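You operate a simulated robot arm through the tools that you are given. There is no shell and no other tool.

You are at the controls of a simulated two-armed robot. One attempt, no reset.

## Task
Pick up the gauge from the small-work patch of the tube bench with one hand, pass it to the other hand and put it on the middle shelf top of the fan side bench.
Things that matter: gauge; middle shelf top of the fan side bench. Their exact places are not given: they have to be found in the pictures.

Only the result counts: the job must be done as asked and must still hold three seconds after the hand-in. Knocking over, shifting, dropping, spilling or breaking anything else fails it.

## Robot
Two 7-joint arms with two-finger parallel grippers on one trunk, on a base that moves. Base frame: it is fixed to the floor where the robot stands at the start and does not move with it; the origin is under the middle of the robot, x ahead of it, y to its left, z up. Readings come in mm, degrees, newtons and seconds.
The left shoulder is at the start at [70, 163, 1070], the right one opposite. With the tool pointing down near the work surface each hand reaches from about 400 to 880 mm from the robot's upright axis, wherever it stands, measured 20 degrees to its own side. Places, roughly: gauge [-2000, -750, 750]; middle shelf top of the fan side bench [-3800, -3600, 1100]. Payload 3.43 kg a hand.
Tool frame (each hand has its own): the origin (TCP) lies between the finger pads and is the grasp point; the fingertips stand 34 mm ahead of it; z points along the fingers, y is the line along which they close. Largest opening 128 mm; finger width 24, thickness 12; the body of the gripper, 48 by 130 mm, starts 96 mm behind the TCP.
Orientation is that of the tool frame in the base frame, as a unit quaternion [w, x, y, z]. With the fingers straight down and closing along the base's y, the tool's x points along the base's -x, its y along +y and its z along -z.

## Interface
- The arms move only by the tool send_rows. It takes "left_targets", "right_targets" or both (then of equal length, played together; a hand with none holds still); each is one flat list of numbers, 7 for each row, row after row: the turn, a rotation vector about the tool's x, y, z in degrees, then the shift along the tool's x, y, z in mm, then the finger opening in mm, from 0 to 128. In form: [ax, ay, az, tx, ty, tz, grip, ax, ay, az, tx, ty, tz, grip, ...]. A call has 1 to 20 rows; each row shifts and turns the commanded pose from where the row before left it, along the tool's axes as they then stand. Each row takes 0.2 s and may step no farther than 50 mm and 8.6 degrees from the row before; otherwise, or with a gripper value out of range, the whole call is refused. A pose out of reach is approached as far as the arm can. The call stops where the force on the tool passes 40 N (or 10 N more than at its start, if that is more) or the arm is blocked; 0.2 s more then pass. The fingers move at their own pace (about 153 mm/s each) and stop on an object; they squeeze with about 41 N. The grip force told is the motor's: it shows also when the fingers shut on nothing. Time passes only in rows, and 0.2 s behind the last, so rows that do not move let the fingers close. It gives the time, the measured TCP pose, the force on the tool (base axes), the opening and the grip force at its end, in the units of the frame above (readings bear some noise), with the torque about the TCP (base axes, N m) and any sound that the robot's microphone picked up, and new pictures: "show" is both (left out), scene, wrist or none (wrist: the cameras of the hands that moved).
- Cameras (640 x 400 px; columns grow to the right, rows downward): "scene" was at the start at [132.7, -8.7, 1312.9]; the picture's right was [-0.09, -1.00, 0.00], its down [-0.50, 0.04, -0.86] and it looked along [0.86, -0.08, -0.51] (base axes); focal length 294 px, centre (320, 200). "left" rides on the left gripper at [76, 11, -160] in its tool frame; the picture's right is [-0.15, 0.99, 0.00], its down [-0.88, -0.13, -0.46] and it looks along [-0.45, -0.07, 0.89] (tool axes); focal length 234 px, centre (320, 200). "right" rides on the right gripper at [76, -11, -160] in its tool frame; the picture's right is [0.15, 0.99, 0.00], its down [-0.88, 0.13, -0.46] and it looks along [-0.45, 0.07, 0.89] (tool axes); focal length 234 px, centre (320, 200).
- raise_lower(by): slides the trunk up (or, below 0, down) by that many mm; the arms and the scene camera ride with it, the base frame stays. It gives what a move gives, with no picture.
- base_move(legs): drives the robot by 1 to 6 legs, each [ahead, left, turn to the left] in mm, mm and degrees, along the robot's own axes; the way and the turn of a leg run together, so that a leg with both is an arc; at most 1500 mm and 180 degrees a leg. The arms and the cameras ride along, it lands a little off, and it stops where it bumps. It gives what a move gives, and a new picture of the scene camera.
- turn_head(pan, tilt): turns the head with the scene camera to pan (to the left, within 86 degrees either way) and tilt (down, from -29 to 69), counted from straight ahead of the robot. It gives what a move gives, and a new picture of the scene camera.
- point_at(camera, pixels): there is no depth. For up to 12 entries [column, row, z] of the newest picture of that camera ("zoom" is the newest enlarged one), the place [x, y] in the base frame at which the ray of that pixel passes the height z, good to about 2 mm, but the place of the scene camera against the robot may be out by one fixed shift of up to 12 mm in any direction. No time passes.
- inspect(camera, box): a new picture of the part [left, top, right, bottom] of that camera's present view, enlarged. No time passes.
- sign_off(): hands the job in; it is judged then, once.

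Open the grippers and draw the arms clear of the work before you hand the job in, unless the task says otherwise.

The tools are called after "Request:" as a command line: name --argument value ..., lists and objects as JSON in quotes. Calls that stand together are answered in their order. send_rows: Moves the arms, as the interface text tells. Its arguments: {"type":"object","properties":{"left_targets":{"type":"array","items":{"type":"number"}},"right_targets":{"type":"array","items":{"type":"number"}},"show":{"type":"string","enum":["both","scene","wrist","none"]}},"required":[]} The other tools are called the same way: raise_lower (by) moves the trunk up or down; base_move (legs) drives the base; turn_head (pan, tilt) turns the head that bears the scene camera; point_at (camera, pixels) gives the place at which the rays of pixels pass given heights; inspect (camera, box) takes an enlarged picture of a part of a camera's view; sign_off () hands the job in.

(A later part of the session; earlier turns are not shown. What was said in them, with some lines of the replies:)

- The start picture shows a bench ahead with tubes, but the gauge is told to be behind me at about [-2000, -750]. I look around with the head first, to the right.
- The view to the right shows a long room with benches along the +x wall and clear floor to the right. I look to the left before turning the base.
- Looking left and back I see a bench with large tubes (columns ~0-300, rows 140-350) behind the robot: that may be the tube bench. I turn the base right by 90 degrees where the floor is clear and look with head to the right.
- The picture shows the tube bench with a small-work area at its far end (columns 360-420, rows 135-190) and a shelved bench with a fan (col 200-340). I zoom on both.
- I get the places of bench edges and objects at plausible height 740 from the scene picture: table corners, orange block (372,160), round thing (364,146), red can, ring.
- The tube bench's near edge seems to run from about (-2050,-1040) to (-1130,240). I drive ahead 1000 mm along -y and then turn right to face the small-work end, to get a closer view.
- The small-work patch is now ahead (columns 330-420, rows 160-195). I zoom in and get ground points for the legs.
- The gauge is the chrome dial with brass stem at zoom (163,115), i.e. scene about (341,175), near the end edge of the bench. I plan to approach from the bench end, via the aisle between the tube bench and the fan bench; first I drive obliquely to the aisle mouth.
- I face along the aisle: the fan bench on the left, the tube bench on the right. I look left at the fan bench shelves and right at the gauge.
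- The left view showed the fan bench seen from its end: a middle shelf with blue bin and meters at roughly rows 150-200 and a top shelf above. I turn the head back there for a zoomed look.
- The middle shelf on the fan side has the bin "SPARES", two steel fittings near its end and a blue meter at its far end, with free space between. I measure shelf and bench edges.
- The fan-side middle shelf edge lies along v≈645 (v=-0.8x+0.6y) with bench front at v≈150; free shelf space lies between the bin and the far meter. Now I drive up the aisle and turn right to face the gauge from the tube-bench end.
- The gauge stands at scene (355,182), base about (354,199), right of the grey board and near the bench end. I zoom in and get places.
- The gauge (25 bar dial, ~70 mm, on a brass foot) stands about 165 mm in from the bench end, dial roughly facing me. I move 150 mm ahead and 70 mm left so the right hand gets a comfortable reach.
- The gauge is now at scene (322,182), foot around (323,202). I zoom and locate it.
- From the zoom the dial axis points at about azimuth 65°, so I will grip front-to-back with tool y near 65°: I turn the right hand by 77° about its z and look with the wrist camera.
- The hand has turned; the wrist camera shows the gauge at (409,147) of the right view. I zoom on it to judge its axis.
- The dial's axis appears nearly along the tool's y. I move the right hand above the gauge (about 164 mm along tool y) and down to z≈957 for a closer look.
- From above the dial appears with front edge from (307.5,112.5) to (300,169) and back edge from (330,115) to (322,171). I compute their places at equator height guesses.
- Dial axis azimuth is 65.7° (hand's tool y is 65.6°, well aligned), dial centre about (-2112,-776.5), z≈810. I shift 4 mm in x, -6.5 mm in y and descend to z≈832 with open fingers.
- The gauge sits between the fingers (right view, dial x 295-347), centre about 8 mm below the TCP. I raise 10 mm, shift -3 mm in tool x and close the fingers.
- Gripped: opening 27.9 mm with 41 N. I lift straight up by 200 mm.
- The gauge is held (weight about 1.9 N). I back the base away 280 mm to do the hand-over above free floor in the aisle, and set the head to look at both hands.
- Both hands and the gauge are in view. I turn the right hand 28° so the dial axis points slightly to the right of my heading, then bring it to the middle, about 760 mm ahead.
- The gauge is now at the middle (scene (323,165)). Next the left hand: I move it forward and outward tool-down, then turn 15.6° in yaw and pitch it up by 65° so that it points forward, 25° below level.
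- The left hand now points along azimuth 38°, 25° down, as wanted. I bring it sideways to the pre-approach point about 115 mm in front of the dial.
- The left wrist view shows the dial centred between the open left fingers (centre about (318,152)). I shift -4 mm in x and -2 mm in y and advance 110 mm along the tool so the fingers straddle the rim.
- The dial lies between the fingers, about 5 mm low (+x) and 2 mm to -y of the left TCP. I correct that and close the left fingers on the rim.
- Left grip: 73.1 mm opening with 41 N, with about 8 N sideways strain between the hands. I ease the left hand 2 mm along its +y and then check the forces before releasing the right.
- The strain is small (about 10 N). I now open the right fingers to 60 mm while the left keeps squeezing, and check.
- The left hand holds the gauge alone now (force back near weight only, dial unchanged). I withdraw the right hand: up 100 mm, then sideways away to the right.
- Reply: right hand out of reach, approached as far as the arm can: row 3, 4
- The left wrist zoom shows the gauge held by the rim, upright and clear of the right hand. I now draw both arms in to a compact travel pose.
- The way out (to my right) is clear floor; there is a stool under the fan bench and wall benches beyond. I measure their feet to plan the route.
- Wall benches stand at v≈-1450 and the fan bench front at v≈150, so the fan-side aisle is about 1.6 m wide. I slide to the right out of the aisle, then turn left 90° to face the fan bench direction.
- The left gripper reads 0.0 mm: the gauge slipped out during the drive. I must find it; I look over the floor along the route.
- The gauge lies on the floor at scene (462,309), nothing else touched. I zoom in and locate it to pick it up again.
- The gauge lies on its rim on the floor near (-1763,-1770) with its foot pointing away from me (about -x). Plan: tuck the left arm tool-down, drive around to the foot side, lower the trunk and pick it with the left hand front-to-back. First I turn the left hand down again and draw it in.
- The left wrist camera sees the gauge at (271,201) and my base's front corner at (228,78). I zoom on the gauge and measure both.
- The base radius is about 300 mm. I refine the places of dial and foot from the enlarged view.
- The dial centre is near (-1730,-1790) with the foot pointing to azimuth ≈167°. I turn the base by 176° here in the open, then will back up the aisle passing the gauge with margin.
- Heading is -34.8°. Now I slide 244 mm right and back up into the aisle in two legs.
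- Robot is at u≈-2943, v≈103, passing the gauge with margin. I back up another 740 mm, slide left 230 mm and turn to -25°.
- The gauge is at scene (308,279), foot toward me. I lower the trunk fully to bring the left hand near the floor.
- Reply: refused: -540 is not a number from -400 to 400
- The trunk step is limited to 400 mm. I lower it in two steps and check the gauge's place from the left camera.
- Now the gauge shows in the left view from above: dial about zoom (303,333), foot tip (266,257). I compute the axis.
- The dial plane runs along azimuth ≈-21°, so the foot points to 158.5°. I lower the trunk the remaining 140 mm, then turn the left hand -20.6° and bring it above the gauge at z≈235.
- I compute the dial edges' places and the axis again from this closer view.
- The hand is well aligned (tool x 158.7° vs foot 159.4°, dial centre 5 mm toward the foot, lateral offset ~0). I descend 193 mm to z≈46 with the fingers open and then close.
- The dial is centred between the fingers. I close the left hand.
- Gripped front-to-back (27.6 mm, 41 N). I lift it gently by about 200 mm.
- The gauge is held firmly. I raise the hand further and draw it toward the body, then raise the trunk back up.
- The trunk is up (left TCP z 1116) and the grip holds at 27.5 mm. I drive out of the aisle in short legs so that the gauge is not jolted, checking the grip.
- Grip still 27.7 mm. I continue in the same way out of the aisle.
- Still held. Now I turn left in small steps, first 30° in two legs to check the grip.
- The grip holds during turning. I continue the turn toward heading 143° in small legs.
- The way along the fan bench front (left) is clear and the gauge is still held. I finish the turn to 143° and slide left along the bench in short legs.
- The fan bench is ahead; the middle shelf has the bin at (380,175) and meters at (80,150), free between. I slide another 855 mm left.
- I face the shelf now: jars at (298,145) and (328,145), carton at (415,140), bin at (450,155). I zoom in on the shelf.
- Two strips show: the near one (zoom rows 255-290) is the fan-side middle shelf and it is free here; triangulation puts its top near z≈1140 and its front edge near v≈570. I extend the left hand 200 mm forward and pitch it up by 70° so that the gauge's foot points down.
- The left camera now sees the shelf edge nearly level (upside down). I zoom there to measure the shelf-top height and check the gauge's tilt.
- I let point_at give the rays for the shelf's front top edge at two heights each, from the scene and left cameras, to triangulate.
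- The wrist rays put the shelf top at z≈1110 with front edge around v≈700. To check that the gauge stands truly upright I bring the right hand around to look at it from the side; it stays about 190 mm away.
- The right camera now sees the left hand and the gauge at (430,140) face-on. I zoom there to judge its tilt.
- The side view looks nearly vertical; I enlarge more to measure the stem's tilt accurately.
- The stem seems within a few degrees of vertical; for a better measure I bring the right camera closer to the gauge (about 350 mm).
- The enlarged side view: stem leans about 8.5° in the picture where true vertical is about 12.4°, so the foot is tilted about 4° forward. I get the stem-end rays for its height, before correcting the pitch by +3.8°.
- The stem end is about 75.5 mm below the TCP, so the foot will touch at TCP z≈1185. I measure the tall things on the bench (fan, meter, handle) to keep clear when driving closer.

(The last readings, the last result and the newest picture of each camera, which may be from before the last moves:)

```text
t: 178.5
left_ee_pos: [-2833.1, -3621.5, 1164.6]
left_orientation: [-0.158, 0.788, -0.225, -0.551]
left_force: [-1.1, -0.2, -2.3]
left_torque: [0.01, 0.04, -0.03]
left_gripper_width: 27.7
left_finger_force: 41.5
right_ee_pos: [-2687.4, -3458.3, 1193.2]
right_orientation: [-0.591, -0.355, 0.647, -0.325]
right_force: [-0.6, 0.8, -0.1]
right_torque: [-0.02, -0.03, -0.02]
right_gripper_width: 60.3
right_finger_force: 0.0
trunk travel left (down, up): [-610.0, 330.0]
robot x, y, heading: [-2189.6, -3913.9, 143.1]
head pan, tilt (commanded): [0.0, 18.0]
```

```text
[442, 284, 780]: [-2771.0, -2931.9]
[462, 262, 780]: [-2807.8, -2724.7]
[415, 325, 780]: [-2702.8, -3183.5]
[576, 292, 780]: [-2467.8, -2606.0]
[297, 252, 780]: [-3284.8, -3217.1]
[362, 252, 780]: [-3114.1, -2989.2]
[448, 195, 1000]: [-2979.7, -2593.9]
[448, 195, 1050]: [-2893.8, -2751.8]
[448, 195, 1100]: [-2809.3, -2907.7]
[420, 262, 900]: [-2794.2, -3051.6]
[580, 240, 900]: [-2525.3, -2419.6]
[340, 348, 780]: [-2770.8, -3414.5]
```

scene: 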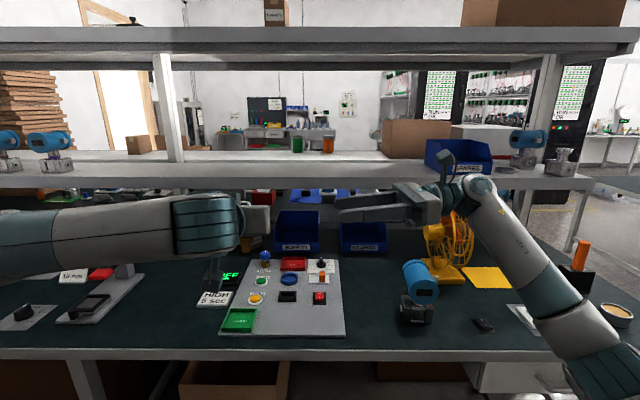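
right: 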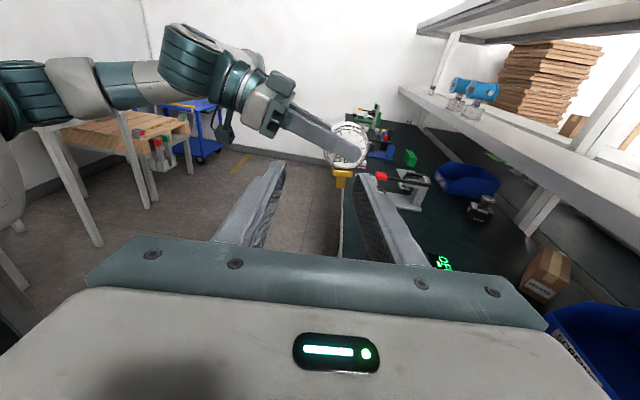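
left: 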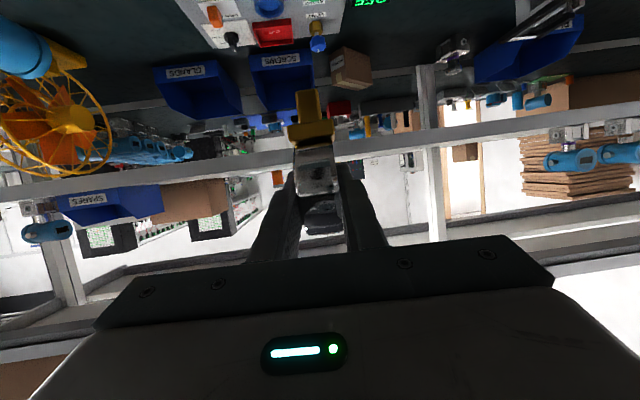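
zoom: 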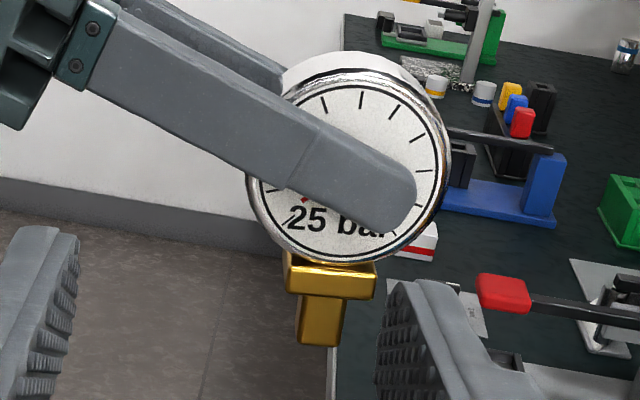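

The fan (top ≈1090, right of me) stays clear of the right hand's earlier pose. I correct the left pitch by +3.8°, raise the gauge 60 mm, and draw the right hand back along its path.

Request:
send_rows --left_targets '[0, 1.9, 0, 0, 0, 0, 0, 0, 1.9, 0, 0, 0, 0, 0, 0, 0, 0, -18.3, 0, -8, 0, 0, 0, 0, -18.3, 0, -8, 0, 0, 0, 0, -18.3, 0, -8, 0]' --right_targets '[0, 0, 0, -2.4, -38.5, -27.9, 60, 0, 0, 0, -2.4, -38.5, -27.9, 60, 0, 0, 0, -2.4, -38.5, -27.9, 60, 0, 0, 0, -2.4, -38.5, -27.9, 60, 0, 0, 0, -2.4, -38.5, -27.9, 60]' --show "both"

Request:
inspect --camera "right" --box '[370, 70, 490, 160]'

```text
t: 179.7
left_ee_pos: [-2828.6, -3621.2, 1224.6]
left_orientation: [-0.15, 0.805, -0.231, -0.525]
left_force: [0.4, 0.1, -1.3]
left_torque: [0.0, -0.05, 0.02]
left_gripper_width: 27.7
left_finger_force: 41.5
right_ee_pos: [-2444.1, -3443.7, 1189.0]
right_orientation: [-0.593, -0.355, 0.645, -0.326]
right_force: [0.9, 0.9, -0.3]
right_torque: [0.0, 0.03, -0.03]
right_gripper_width: 60.2
right_finger_force: 0.0
trunk travel left (down, up): [-610.0, 330.0]
robot x, y, heading: [-2182.3, -3915.0, 143.1]
head pan, tilt (commanded): [0.0, 18.0]
```

scene: 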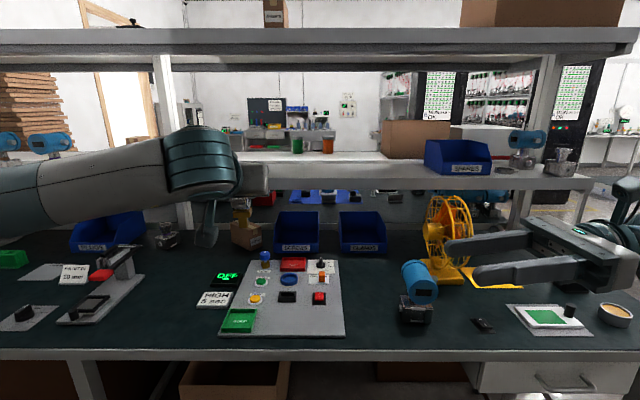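
right: 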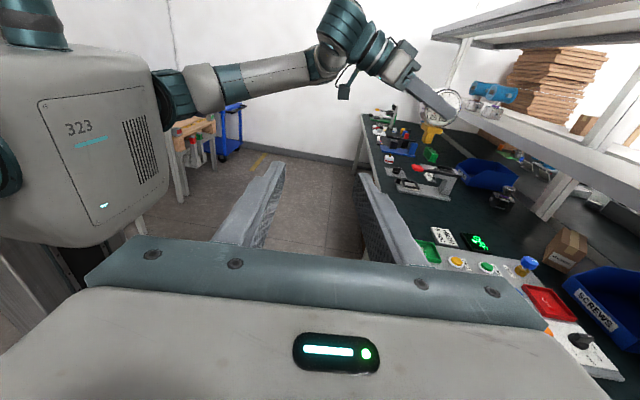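
left: 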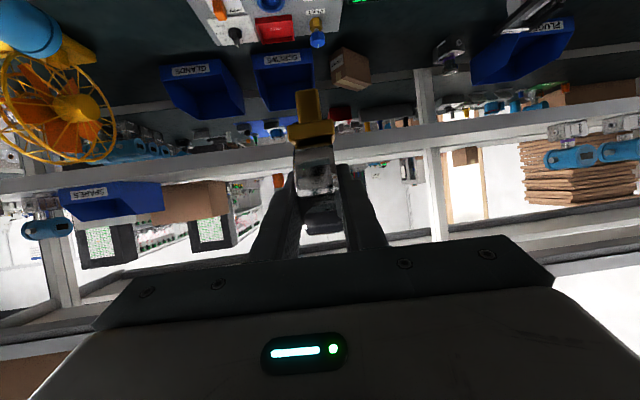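

```text
4.44 times, centred on (430, 115) of right
```

zoom: 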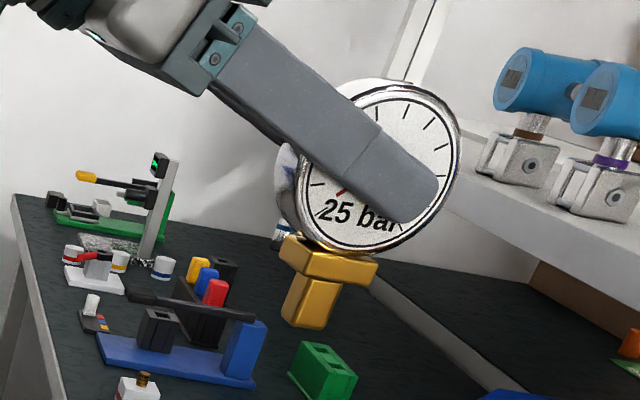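

The gauge now looks properly upright against the side view. From the left camera's new height I re-measure the shelf front edge for triangulation.

Request:
inspect --camera "left" --box '[200, 135, 264, 175]'

Request:
inspect --camera "left" --box '[368, 120, 432, 160]'

```text
10.00 times, centred on (232, 155) of left
```

zoom: 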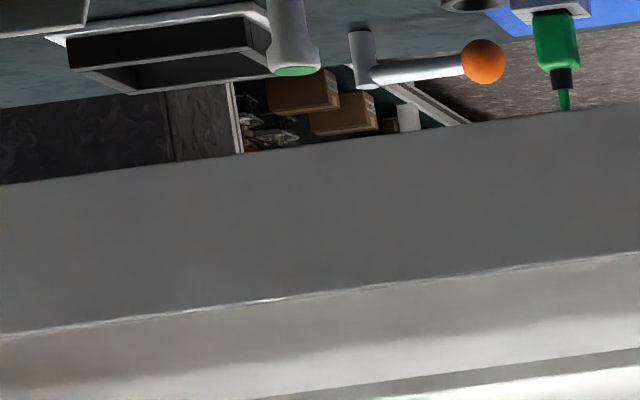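

```text
10.00 times, centred on (400, 140) of left
```

zoom: 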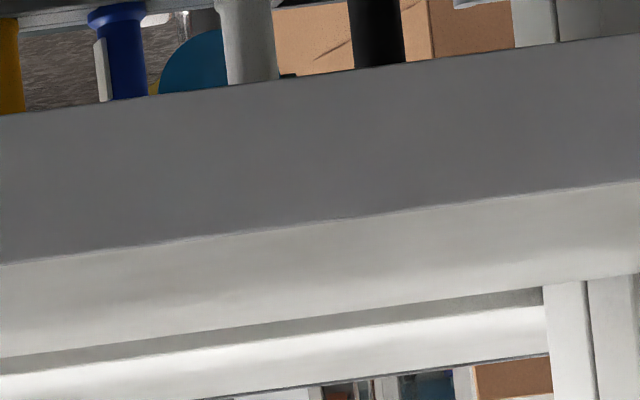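

I query the rays of the front top edge, (235,164.2) and (400,142.2), and the back edge at (400,152).

Request:
point_at --camera "left" --pixels '[[235, 164.2, 1110], [235, 164.2, 1120], [400, 142.2, 1110], [400, 142.2, 1120], [400, 152, 1110], [400, 152, 1120], [235, 148.8, 1110], [235, 148.8, 1065]]'

```text
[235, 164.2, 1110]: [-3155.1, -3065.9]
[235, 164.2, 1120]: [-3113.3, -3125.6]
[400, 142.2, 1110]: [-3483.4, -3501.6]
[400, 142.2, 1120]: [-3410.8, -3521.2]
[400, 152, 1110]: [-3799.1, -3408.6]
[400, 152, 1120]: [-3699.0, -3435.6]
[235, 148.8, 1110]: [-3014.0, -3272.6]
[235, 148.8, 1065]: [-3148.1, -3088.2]
```

Triangulated: shelf top z≈1111.5, front edge v≈680, depth about 300 mm, all free here. I drive 400 mm ahead toward the bench in short legs.

Request:
base_move --legs '[[140, 0, 0], [130, 0, 0], [130, 0, 0]]'

Request:
inspect --camera "right" --box '[0, 0, 640, 400]'

```text
t: 182.8
left_ee_pos: [-3154.3, -3383.5, 1224.2]
left_orientation: [-0.149, 0.806, -0.229, -0.525]
left_force: [0.5, 0.3, -1.8]
left_torque: [-0.01, 0.0, -0.06]
left_gripper_width: 27.8
left_finger_force: 41.0
right_ee_pos: [-2770.1, -3204.6, 1188.6]
right_orientation: [-0.591, -0.356, 0.646, -0.326]
right_force: [0.2, -0.7, 1.0]
right_torque: [0.01, 0.01, 0.04]
right_gripper_width: 59.9
right_finger_force: 0.0
trunk travel left (down, up): [-610.0, 330.0]
robot x, y, heading: [-2507.3, -3673.8, 143.2]
head pan, tilt (commanded): [0.0, 18.0]
```

scene: 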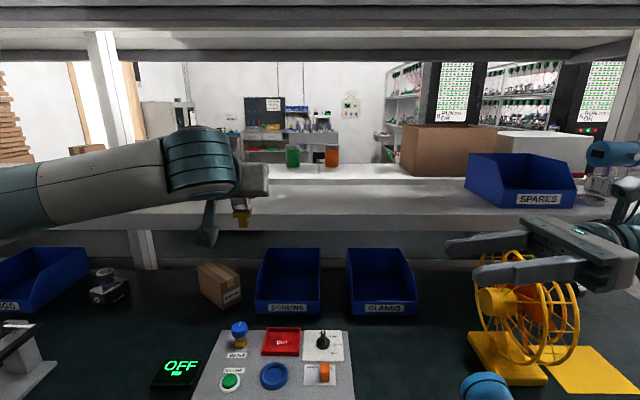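

```text
1.00 times, centred on (320, 200) of right (not enlarged: the box is as wide or as high as the picture)
```

zoom: 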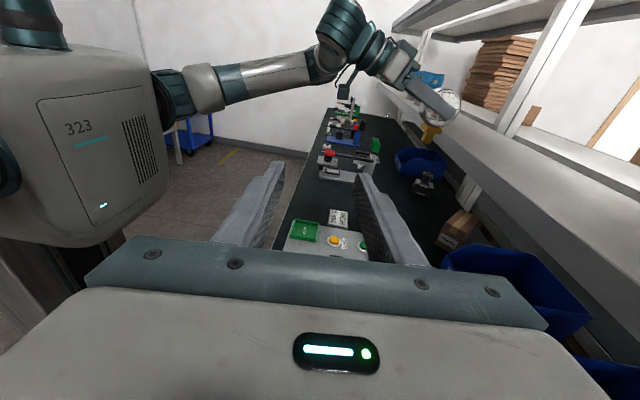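

The base is at v≈-199; the gauge hangs at v≈493, 37 mm above shelf level. I move the left hand forward over the shelf (about 286 mm along +v).

Request:
send_rows --left_targets '[0, 0, 0, -16.5, -3.7, 37.2, 0, 0, 0, 0, -16.5, -3.7, 37.2, 0, 0, 0, 0, -16.5, -3.7, 37.2, 0, 0, 0, 0, -16.5, -3.7, 37.2, 0]' --show "both"

Request:
inspect --camera "right" --box '[420, 50, 580, 170]'

```text
t: 183.8
left_ee_pos: [-3284.9, -3286.5, 1224.0]
left_orientation: [-0.15, 0.806, -0.229, -0.525]
left_force: [-0.4, -0.3, -1.7]
left_torque: [-0.01, -0.02, 0.04]
left_gripper_width: 27.9
left_finger_force: 41.0
right_ee_pos: [-2770.2, -3204.9, 1188.5]
right_orientation: [-0.592, -0.355, 0.646, -0.326]
right_force: [-0.5, 0.8, 0.3]
right_torque: [-0.02, 0.02, 0.02]
right_gripper_width: 60.0
right_finger_force: 0.0
trunk travel left (down, up): [-610.0, 330.0]
robot x, y, heading: [-2504.7, -3673.7, 143.4]
head pan, tilt (commanded): [0.0, 18.0]
```

scene: 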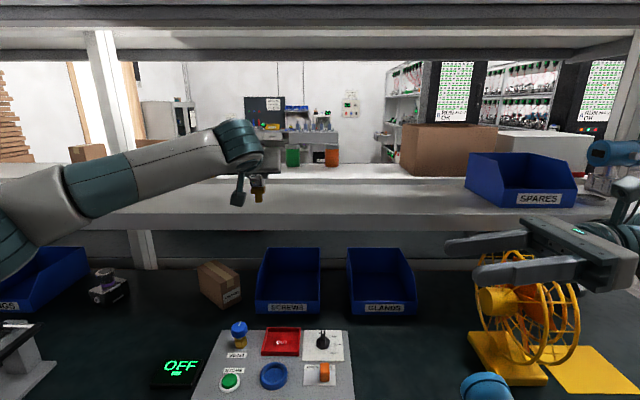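
left: 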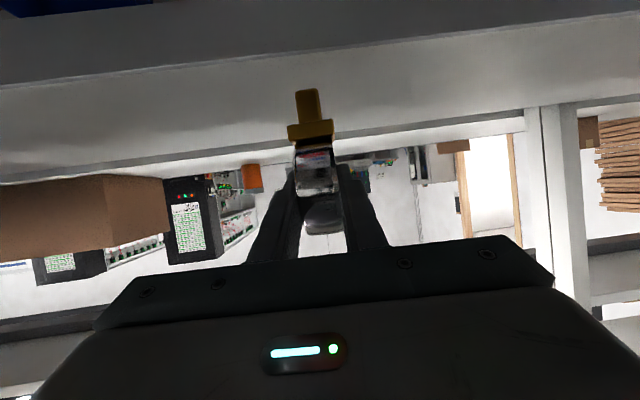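

```text
3.33 times, centred on (500, 110) of right
```

zoom: 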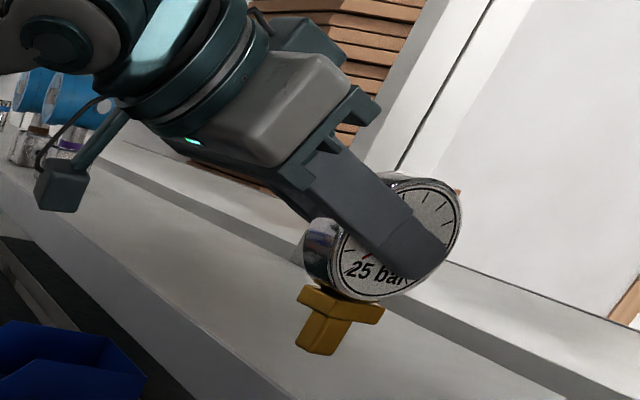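

The side view shows the gauge upright above the shelf. I check the shelf's edges with the now-close left camera before going further.

Request:
inspect --camera "left" --box '[160, 20, 320, 160]'

Request:
point_at --camera "left" --pixels '[[200, 62, 1111], [400, 38, 1111], [200, 146, 1111], [400, 126, 1111], [250, 160, 1111]]'

```text
2.86 times, centred on (240, 90) of left
```

zoom: 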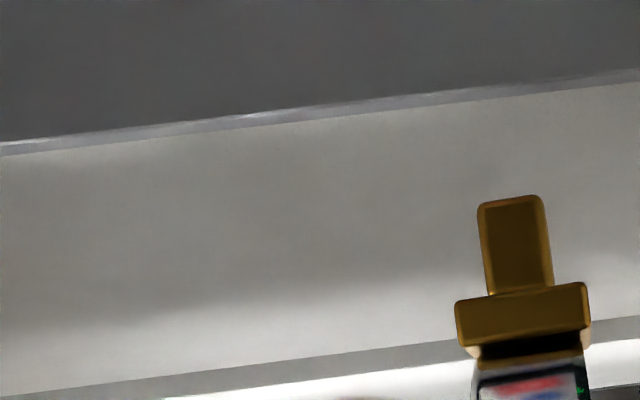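

```text
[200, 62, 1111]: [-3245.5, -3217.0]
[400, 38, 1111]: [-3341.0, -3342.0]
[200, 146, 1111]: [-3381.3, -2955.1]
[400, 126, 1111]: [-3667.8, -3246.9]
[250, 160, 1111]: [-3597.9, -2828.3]
```

Shelf front edge confirmed at v≈681, back at ≈955. I move 128 mm further in so that the gauge stands around v≈795, then lower by 28 mm to just above the surface.

Request:
send_rows --left_targets '[0, 0, 0, -17.2, -3.8, 38.9, 0, 0, 0, 0, -17.2, -3.8, 38.9, 0, 0, 0, 0, -17.2, -3.8, 38.9, 0, 0, 0, 0, 12.8, 0, 5.66, 0, 0, 0, 0, 12.8, 0, 5.66, 0]' --show "both"

Request:
inspect --camera "right" --box '[460, 70, 600, 170]'

```text
t: 185.0
left_ee_pos: [-3384.8, -3207.4, 1198.5]
left_orientation: [-0.15, 0.806, -0.23, -0.525]
left_force: [-0.4, 0.1, -2.3]
left_torque: [-0.01, 0.02, 0.02]
left_gripper_width: 27.6
left_finger_force: 40.9
right_ee_pos: [-2771.1, -3204.9, 1189.7]
right_orientation: [-0.591, -0.356, 0.645, -0.327]
right_force: [-0.5, 0.4, 0.7]
right_torque: [0.01, -0.03, 0.0]
right_gripper_width: 60.1
right_finger_force: 0.1
trunk travel left (down, up): [-610.0, 330.0]
robot x, y, heading: [-2508.1, -3671.6, 143.2]
head pan, tilt (commanded): [0.0, 18.0]
```

scene: 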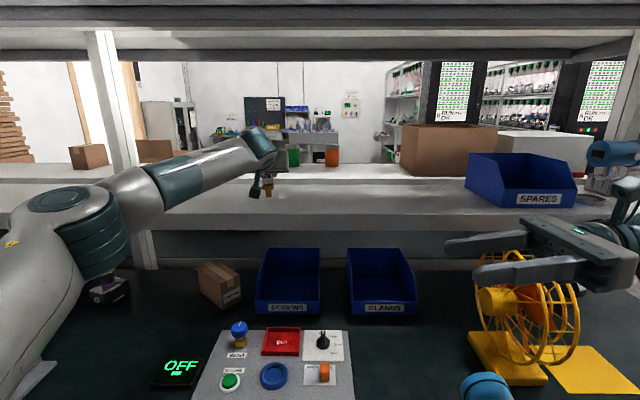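
left: 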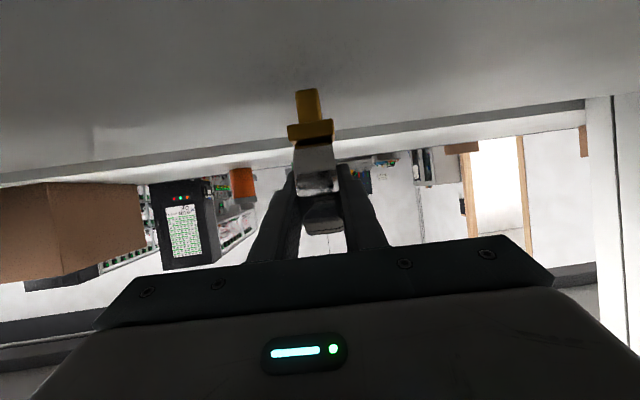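

```text
4.00 times, centred on (530, 120) of right
```

zoom: 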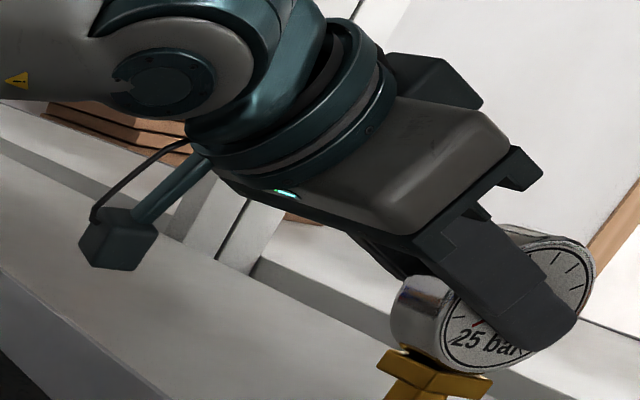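

I look at the foot and the shelf below it from the right camera.

Request:
inspect --camera "right" --box '[500, 120, 620, 210]'

Request:
inspect --camera "scene" --box '[220, 130, 320, 220]'

Request:
inspect --camera "left" --box '[250, 60, 370, 160]'

```text
4.44 times, centred on (560, 165) of right
```

zoom: 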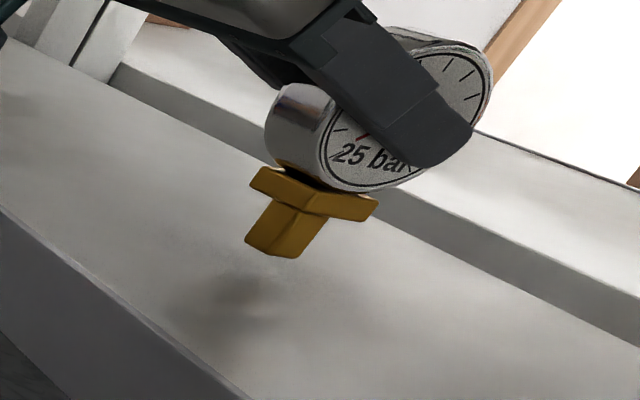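

```text
4.44 times, centred on (270, 175) of scene
```

zoom: 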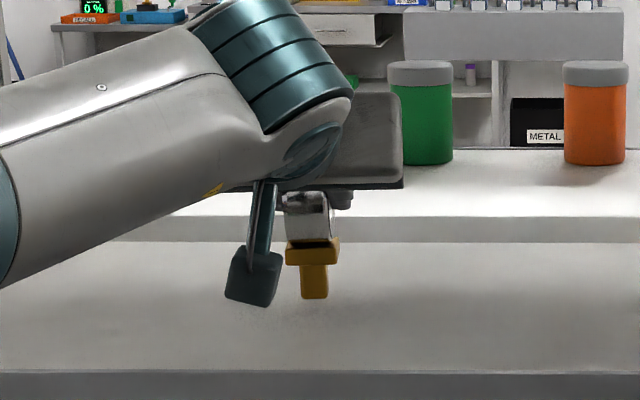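

```text
4.00 times, centred on (310, 110) of left
```

zoom: 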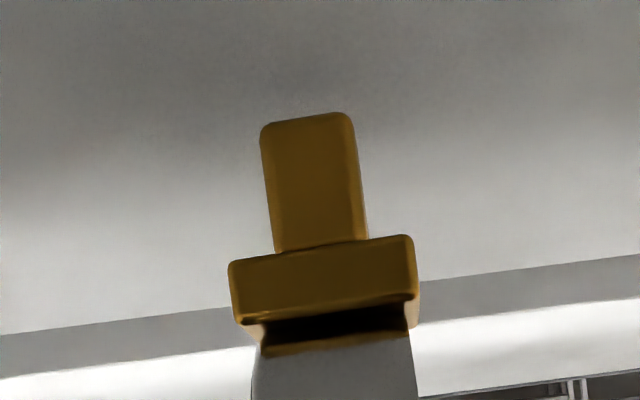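

The stem is vertical in both views and about 10 mm above the shelf. I lower in small steps watching the force: first 6 mm.

Request:
send_rows --left_targets '[0, 0, 0, 1.83, 0, 0.81, 0, 0, 0, 0, 1.83, 0, 0.81, 0, 0, 0, 0, 1.83, 0, 0.81, 0]' --show "none"

```text
t: 185.8
left_ee_pos: [-3386.7, -3205.2, 1190.4]
left_orientation: [-0.151, 0.806, -0.23, -0.524]
left_force: [0.6, 0.0, -0.9]
left_torque: [-0.01, -0.01, -0.02]
left_gripper_width: 27.6
left_finger_force: 40.9
right_ee_pos: [-2770.2, -3204.3, 1188.9]
right_orientation: [-0.591, -0.356, 0.645, -0.327]
right_force: [0.9, 0.3, -0.7]
right_torque: [0.03, -0.02, 0.0]
right_gripper_width: 59.9
right_finger_force: 0.0
trunk travel left (down, up): [-610.0, 330.0]
robot x, y, heading: [-2504.7, -3672.9, 143.0]
head pan, tilt (commanded): [0.0, 18.0]
```

No contact yet (z 1190.4, force unchanged). I lower 3 mm more.

Request:
send_rows --left_targets '[0, 0, 0, 0.92, 0, 0.4, 0, 0, 0, 0, 0.92, 0, 0.4, 0, 0, 0, 0, 0.92, 0, 0.4, 0]' --show "wrist"

Request:
inspect --camera "right" --box '[500, 120, 620, 210]'

```text
t: 186.6
left_ee_pos: [-3386.5, -3207.7, 1188.7]
left_orientation: [-0.15, 0.805, -0.23, -0.526]
left_force: [-1.7, 0.7, 1.4]
left_torque: [0.07, 0.12, 0.0]
left_gripper_width: 27.6
left_finger_force: 40.5
right_ee_pos: [-2769.7, -3204.9, 1189.2]
right_orientation: [-0.592, -0.357, 0.645, -0.327]
right_force: [0.4, 0.6, 0.2]
right_torque: [0.01, -0.01, -0.01]
right_gripper_width: 60.0
right_finger_force: 0.1
trunk travel left (down, up): [-610.0, 330.0]
robot x, y, heading: [-2507.3, -3676.5, 143.1]
head pan, tilt (commanded): [0.0, 18.0]
```

left: 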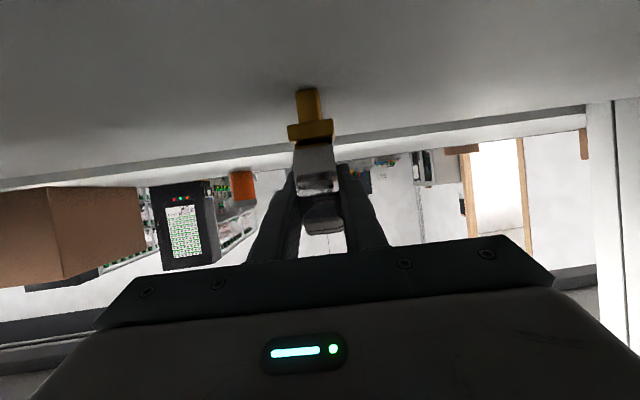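

```text
4.44 times, centred on (560, 165) of right
```

zoom: 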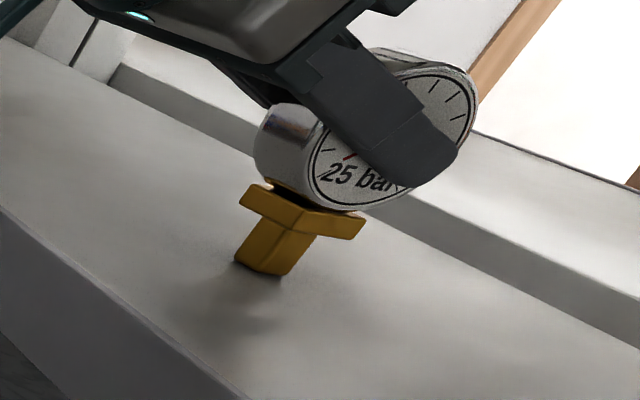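

Contact: the force changed by about +3.4 N and the foot meets the shelf in the side view, upright. I open the fingers gently in small increments.

Request:
send_rows --left_targets '[0, 0, 0, 0, 0, 0, 29, 0, 0, 0, 0, 0, 0, 31, 0, 0, 0, 0, 0, 0, 34, 0, 0, 0, 0, 0, 0, 38, 0, 0, 0, 0, 0, 0, 44]' --show "both"

Request:
inspect --camera "right" --box '[500, 120, 620, 210]'

Request:
inspect --camera "left" --box '[250, 60, 390, 250]'

```text
t: 187.8
left_ee_pos: [-3386.2, -3206.2, 1187.5]
left_orientation: [-0.15, 0.806, -0.23, -0.525]
left_force: [-0.8, 1.3, 0.6]
left_torque: [0.0, -0.03, -0.03]
left_gripper_width: 44.1
left_finger_force: 0.1
right_ee_pos: [-2769.9, -3205.0, 1188.3]
right_orientation: [-0.591, -0.357, 0.646, -0.327]
right_force: [-0.5, -0.2, -0.9]
right_torque: [-0.05, 0.02, 0.02]
right_gripper_width: 60.0
right_finger_force: 0.3
trunk travel left (down, up): [-610.0, 330.0]
robot x, y, heading: [-2505.2, -3677.7, 143.3]
head pan, tilt (commanded): [0.0, 18.0]
```

scene: 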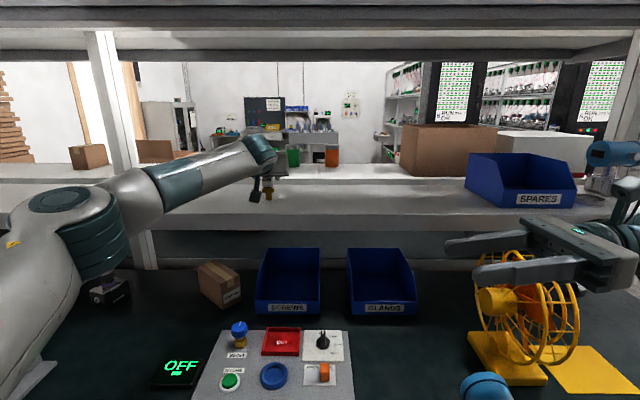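
left: 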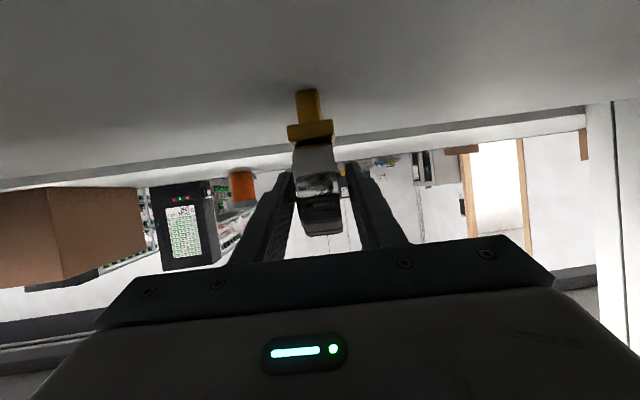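

```text
4.44 times, centred on (560, 165) of right
```

zoom: 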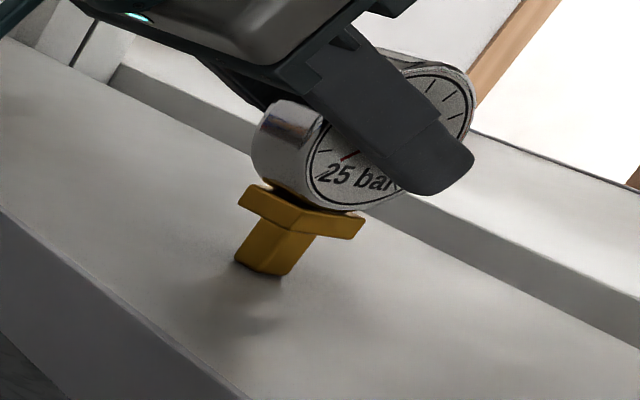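

```text
2.11 times, centred on (320, 155) of left
```

zoom: 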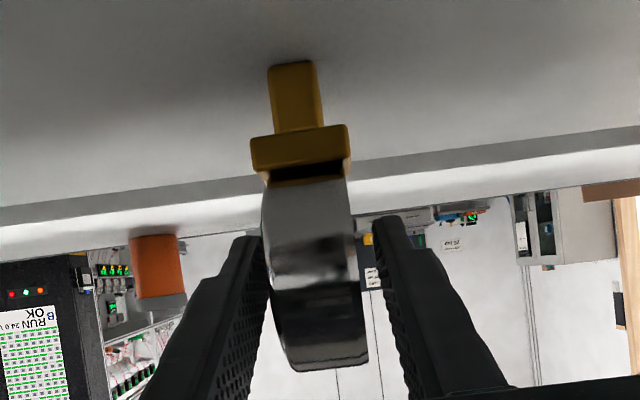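

The gauge stands free on the shelf, upright, with fingers clear. I open to 100 mm and then withdraw backward and up along the tool axis.

Request:
send_rows --left_targets '[0, 0, 0, 0, 0, 0, 70, 0, 0, 0, 0, 0, 0, 100, 0, 0, 0, 0, 0, 0, 100, 0, 0, 0, 0, 0, -15, 100, 0, 0, 0, 0, 0, -30, 100, 0, 0, 0, 0, 0, -40, 100, 0, 0, 0, 0, 0, -40, 100, 0, 0, 0, 0, 0, -40, 100]' --show "both"

Request:
inspect --camera "right" --box '[500, 100, 620, 210]'

```text
t: 189.6
left_ee_pos: [-3256.5, -3289.0, 1253.3]
left_orientation: [-0.15, 0.806, -0.23, -0.525]
left_force: [0.1, 0.1, -0.3]
left_torque: [-0.01, 0.0, -0.03]
left_gripper_width: 100.1
left_finger_force: 0.0
right_ee_pos: [-2769.4, -3205.7, 1189.0]
right_orientation: [-0.591, -0.357, 0.645, -0.327]
right_force: [0.3, 0.1, -0.3]
right_torque: [0.0, -0.03, -0.06]
right_gripper_width: 60.0
right_finger_force: 0.2
trunk travel left (down, up): [-610.0, 330.0]
robot x, y, heading: [-2505.3, -3673.8, 142.9]
head pan, tilt (commanded): [0.0, 18.0]
```

scene: 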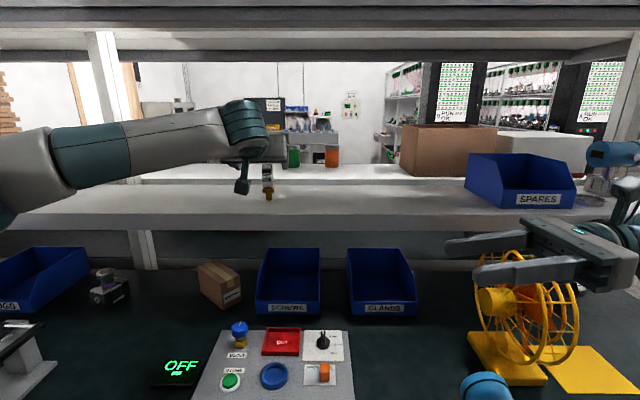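
left: 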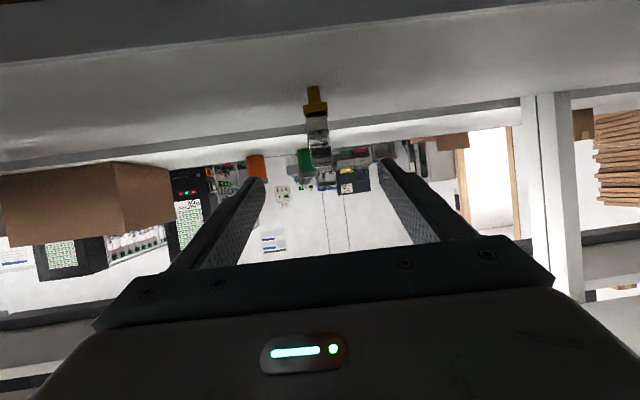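

```text
3.64 times, centred on (560, 155) of right
```

zoom: 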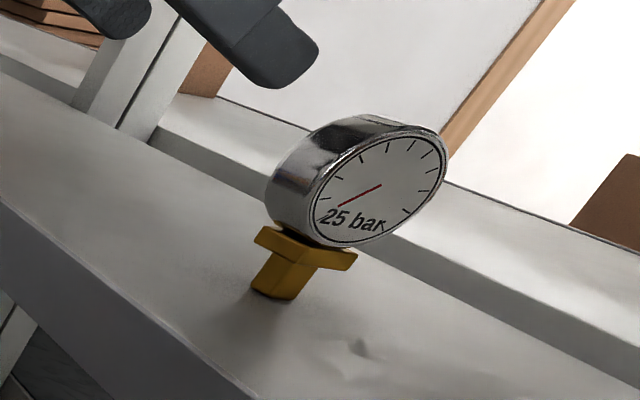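

The gauge stands upright on its own on the middle shelf. I retract the left hand a bit more and back the base away from the bench.

Request:
send_rows --left_targets '[0, 0, 0, 0, 0, -40, 100, 0, 0, 0, 0, 0, -40, 100]' --show "none"

Request:
base_move --legs '[[-200, 0, 0], [-200, 0, 0]]'

Request:
inspect --camera "scene" --box '[200, 100, 360, 200]'

```text
t: 190.2
left_ee_pos: [-3194.5, -3330.2, 1289.3]
left_orientation: [-0.15, 0.805, -0.229, -0.526]
left_force: [-0.1, 0.6, 0.2]
left_torque: [-0.01, -0.01, 0.01]
left_gripper_width: 100.0
left_finger_force: 0.0
right_ee_pos: [-2769.5, -3205.0, 1189.4]
right_orientation: [-0.592, -0.356, 0.646, -0.325]
right_force: [-0.3, -0.6, -0.7]
right_torque: [-0.02, 0.0, 0.01]
right_gripper_width: 60.1
right_finger_force: 0.0
trunk travel left (down, up): [-610.0, 330.0]
robot x, y, heading: [-2506.1, -3677.0, 142.9]
head pan, tilt (commanded): [0.0, 18.0]
```

```text
t: 193.0
left_ee_pos: [-2873.7, -3570.6, 1288.1]
left_orientation: [-0.15, 0.806, -0.23, -0.525]
left_force: [0.3, -0.2, 0.6]
left_torque: [-0.02, 0.01, -0.02]
left_gripper_width: 99.8
left_finger_force: 0.0
right_ee_pos: [-2448.7, -3443.7, 1189.7]
right_orientation: [-0.591, -0.356, 0.646, -0.326]
right_force: [0.7, 0.2, 0.3]
right_torque: [0.06, -0.02, -0.02]
right_gripper_width: 59.9
right_finger_force: 0.0
trunk travel left (down, up): [-610.0, 330.0]
robot x, y, heading: [-2186.1, -3916.7, 143.3]
head pan, tilt (commanded): [0.0, 18.0]
```

scene: 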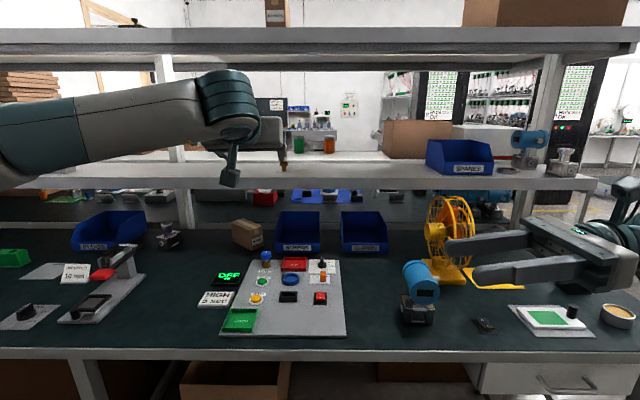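

```text
4.00 times, centred on (280, 150) of scene
```

zoom: 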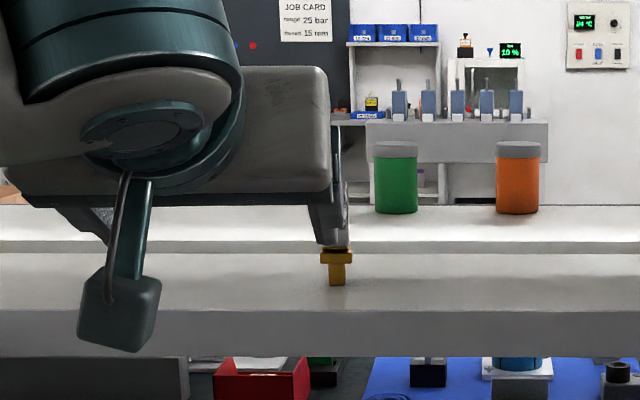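

The gauge stands on the shelf at zoom (337,265). I open both grippers fully, move the left hand aside and take a last look.

Request:
send_rows --left_targets '[0, 0, 0, 0, 40, -20, 128, 0, 0, 0, 0, 40, -20, 128, 0, 0, 0, 0, 40, -20, 128]' --right_targets '[0, 0, 0, 0, 0, 0, 128, 0, 0, 0, 0, 0, 0, 128, 0, 0, 0, 0, 0, 0, 128]' --show "both"

Request:
inspect --camera "scene" --box '[240, 120, 340, 190]'

```text
t: 193.8
left_ee_pos: [-2892.8, -3706.1, 1308.2]
left_orientation: [-0.151, 0.806, -0.229, -0.525]
left_force: [0.1, -0.9, 0.1]
left_torque: [0.01, -0.01, -0.05]
left_gripper_width: 128.1
left_finger_force: 0.1
right_ee_pos: [-2448.8, -3447.0, 1189.1]
right_orientation: [-0.591, -0.356, 0.646, -0.326]
right_force: [-0.6, -0.4, -0.1]
right_torque: [0.01, -0.01, -0.02]
right_gripper_width: 128.1
right_finger_force: 0.1
trunk travel left (down, up): [-610.0, 330.0]
robot x, y, heading: [-2183.9, -3913.2, 143.4]
head pan, tilt (commanded): [0.0, 18.0]
```

scene: 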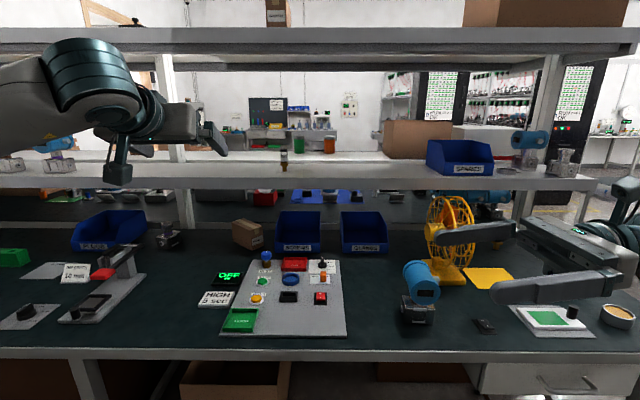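
right: 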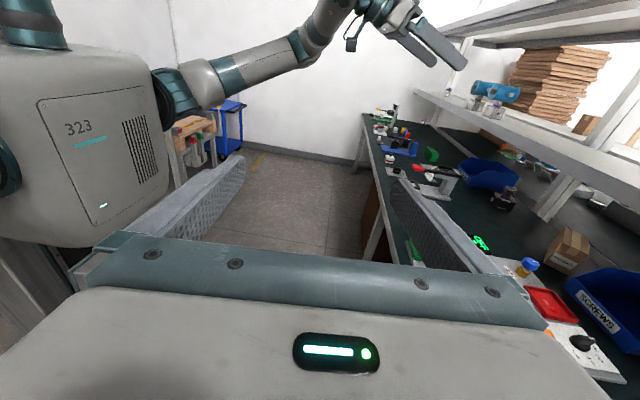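
left: 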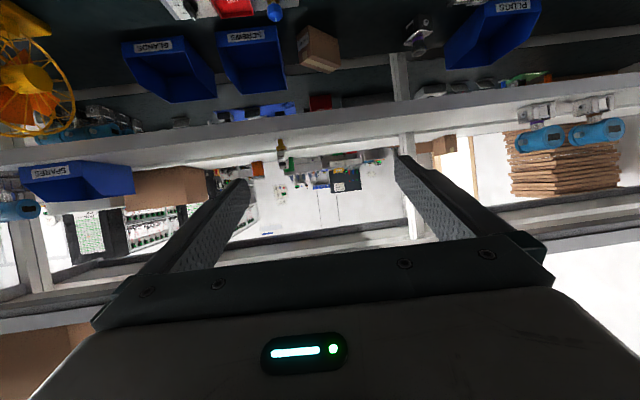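

```text
5.71 times, centred on (290, 155) of scene
```

zoom: 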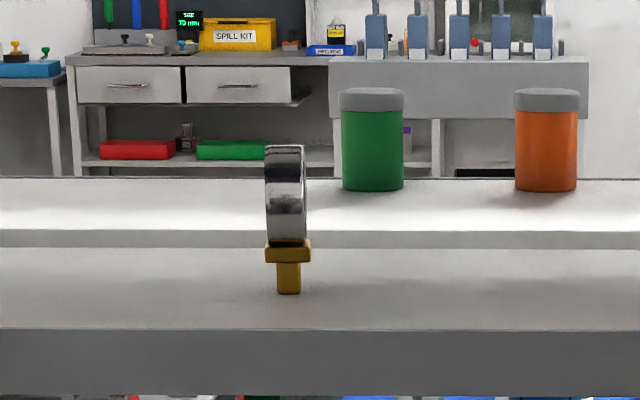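

The gauge stands upright and still on the fan-side middle shelf (zoom (287,220)). Both hands are open and clear and I saw nothing else moved, so I hand the job in.

Request:
sign_off

```text
The job is handed in.
```

The gauge is standing upright and at rest on the fan-side middle shelf, but I dropped it on the floor once on the way there.

- **Pick-up and pass:** The right hand took it from the small-work patch. It passed it to the left hand in mid-air in front of the tube bench, with both hands gripping for a moment before the right let go.
- **The drop:** The left hand's rim grip slipped while the base was driving out of the aisle, and the gauge fell about a metre. It showed no damage in the pictures. I picked it up again with the left hand in a firmer front-to-back grip, without repeating the pass. I carried it the rest of the way in short moves.
- **Placing:** The left hand set it down about 110 mm in from the shelf's front edge, in the free stretch between the SPARES bin and the two blue meters. It stood on its own once released.

In the pictures I saw nothing else knocked over or shifted. Both grippers were open and the arms were drawn back before I handed the job in.
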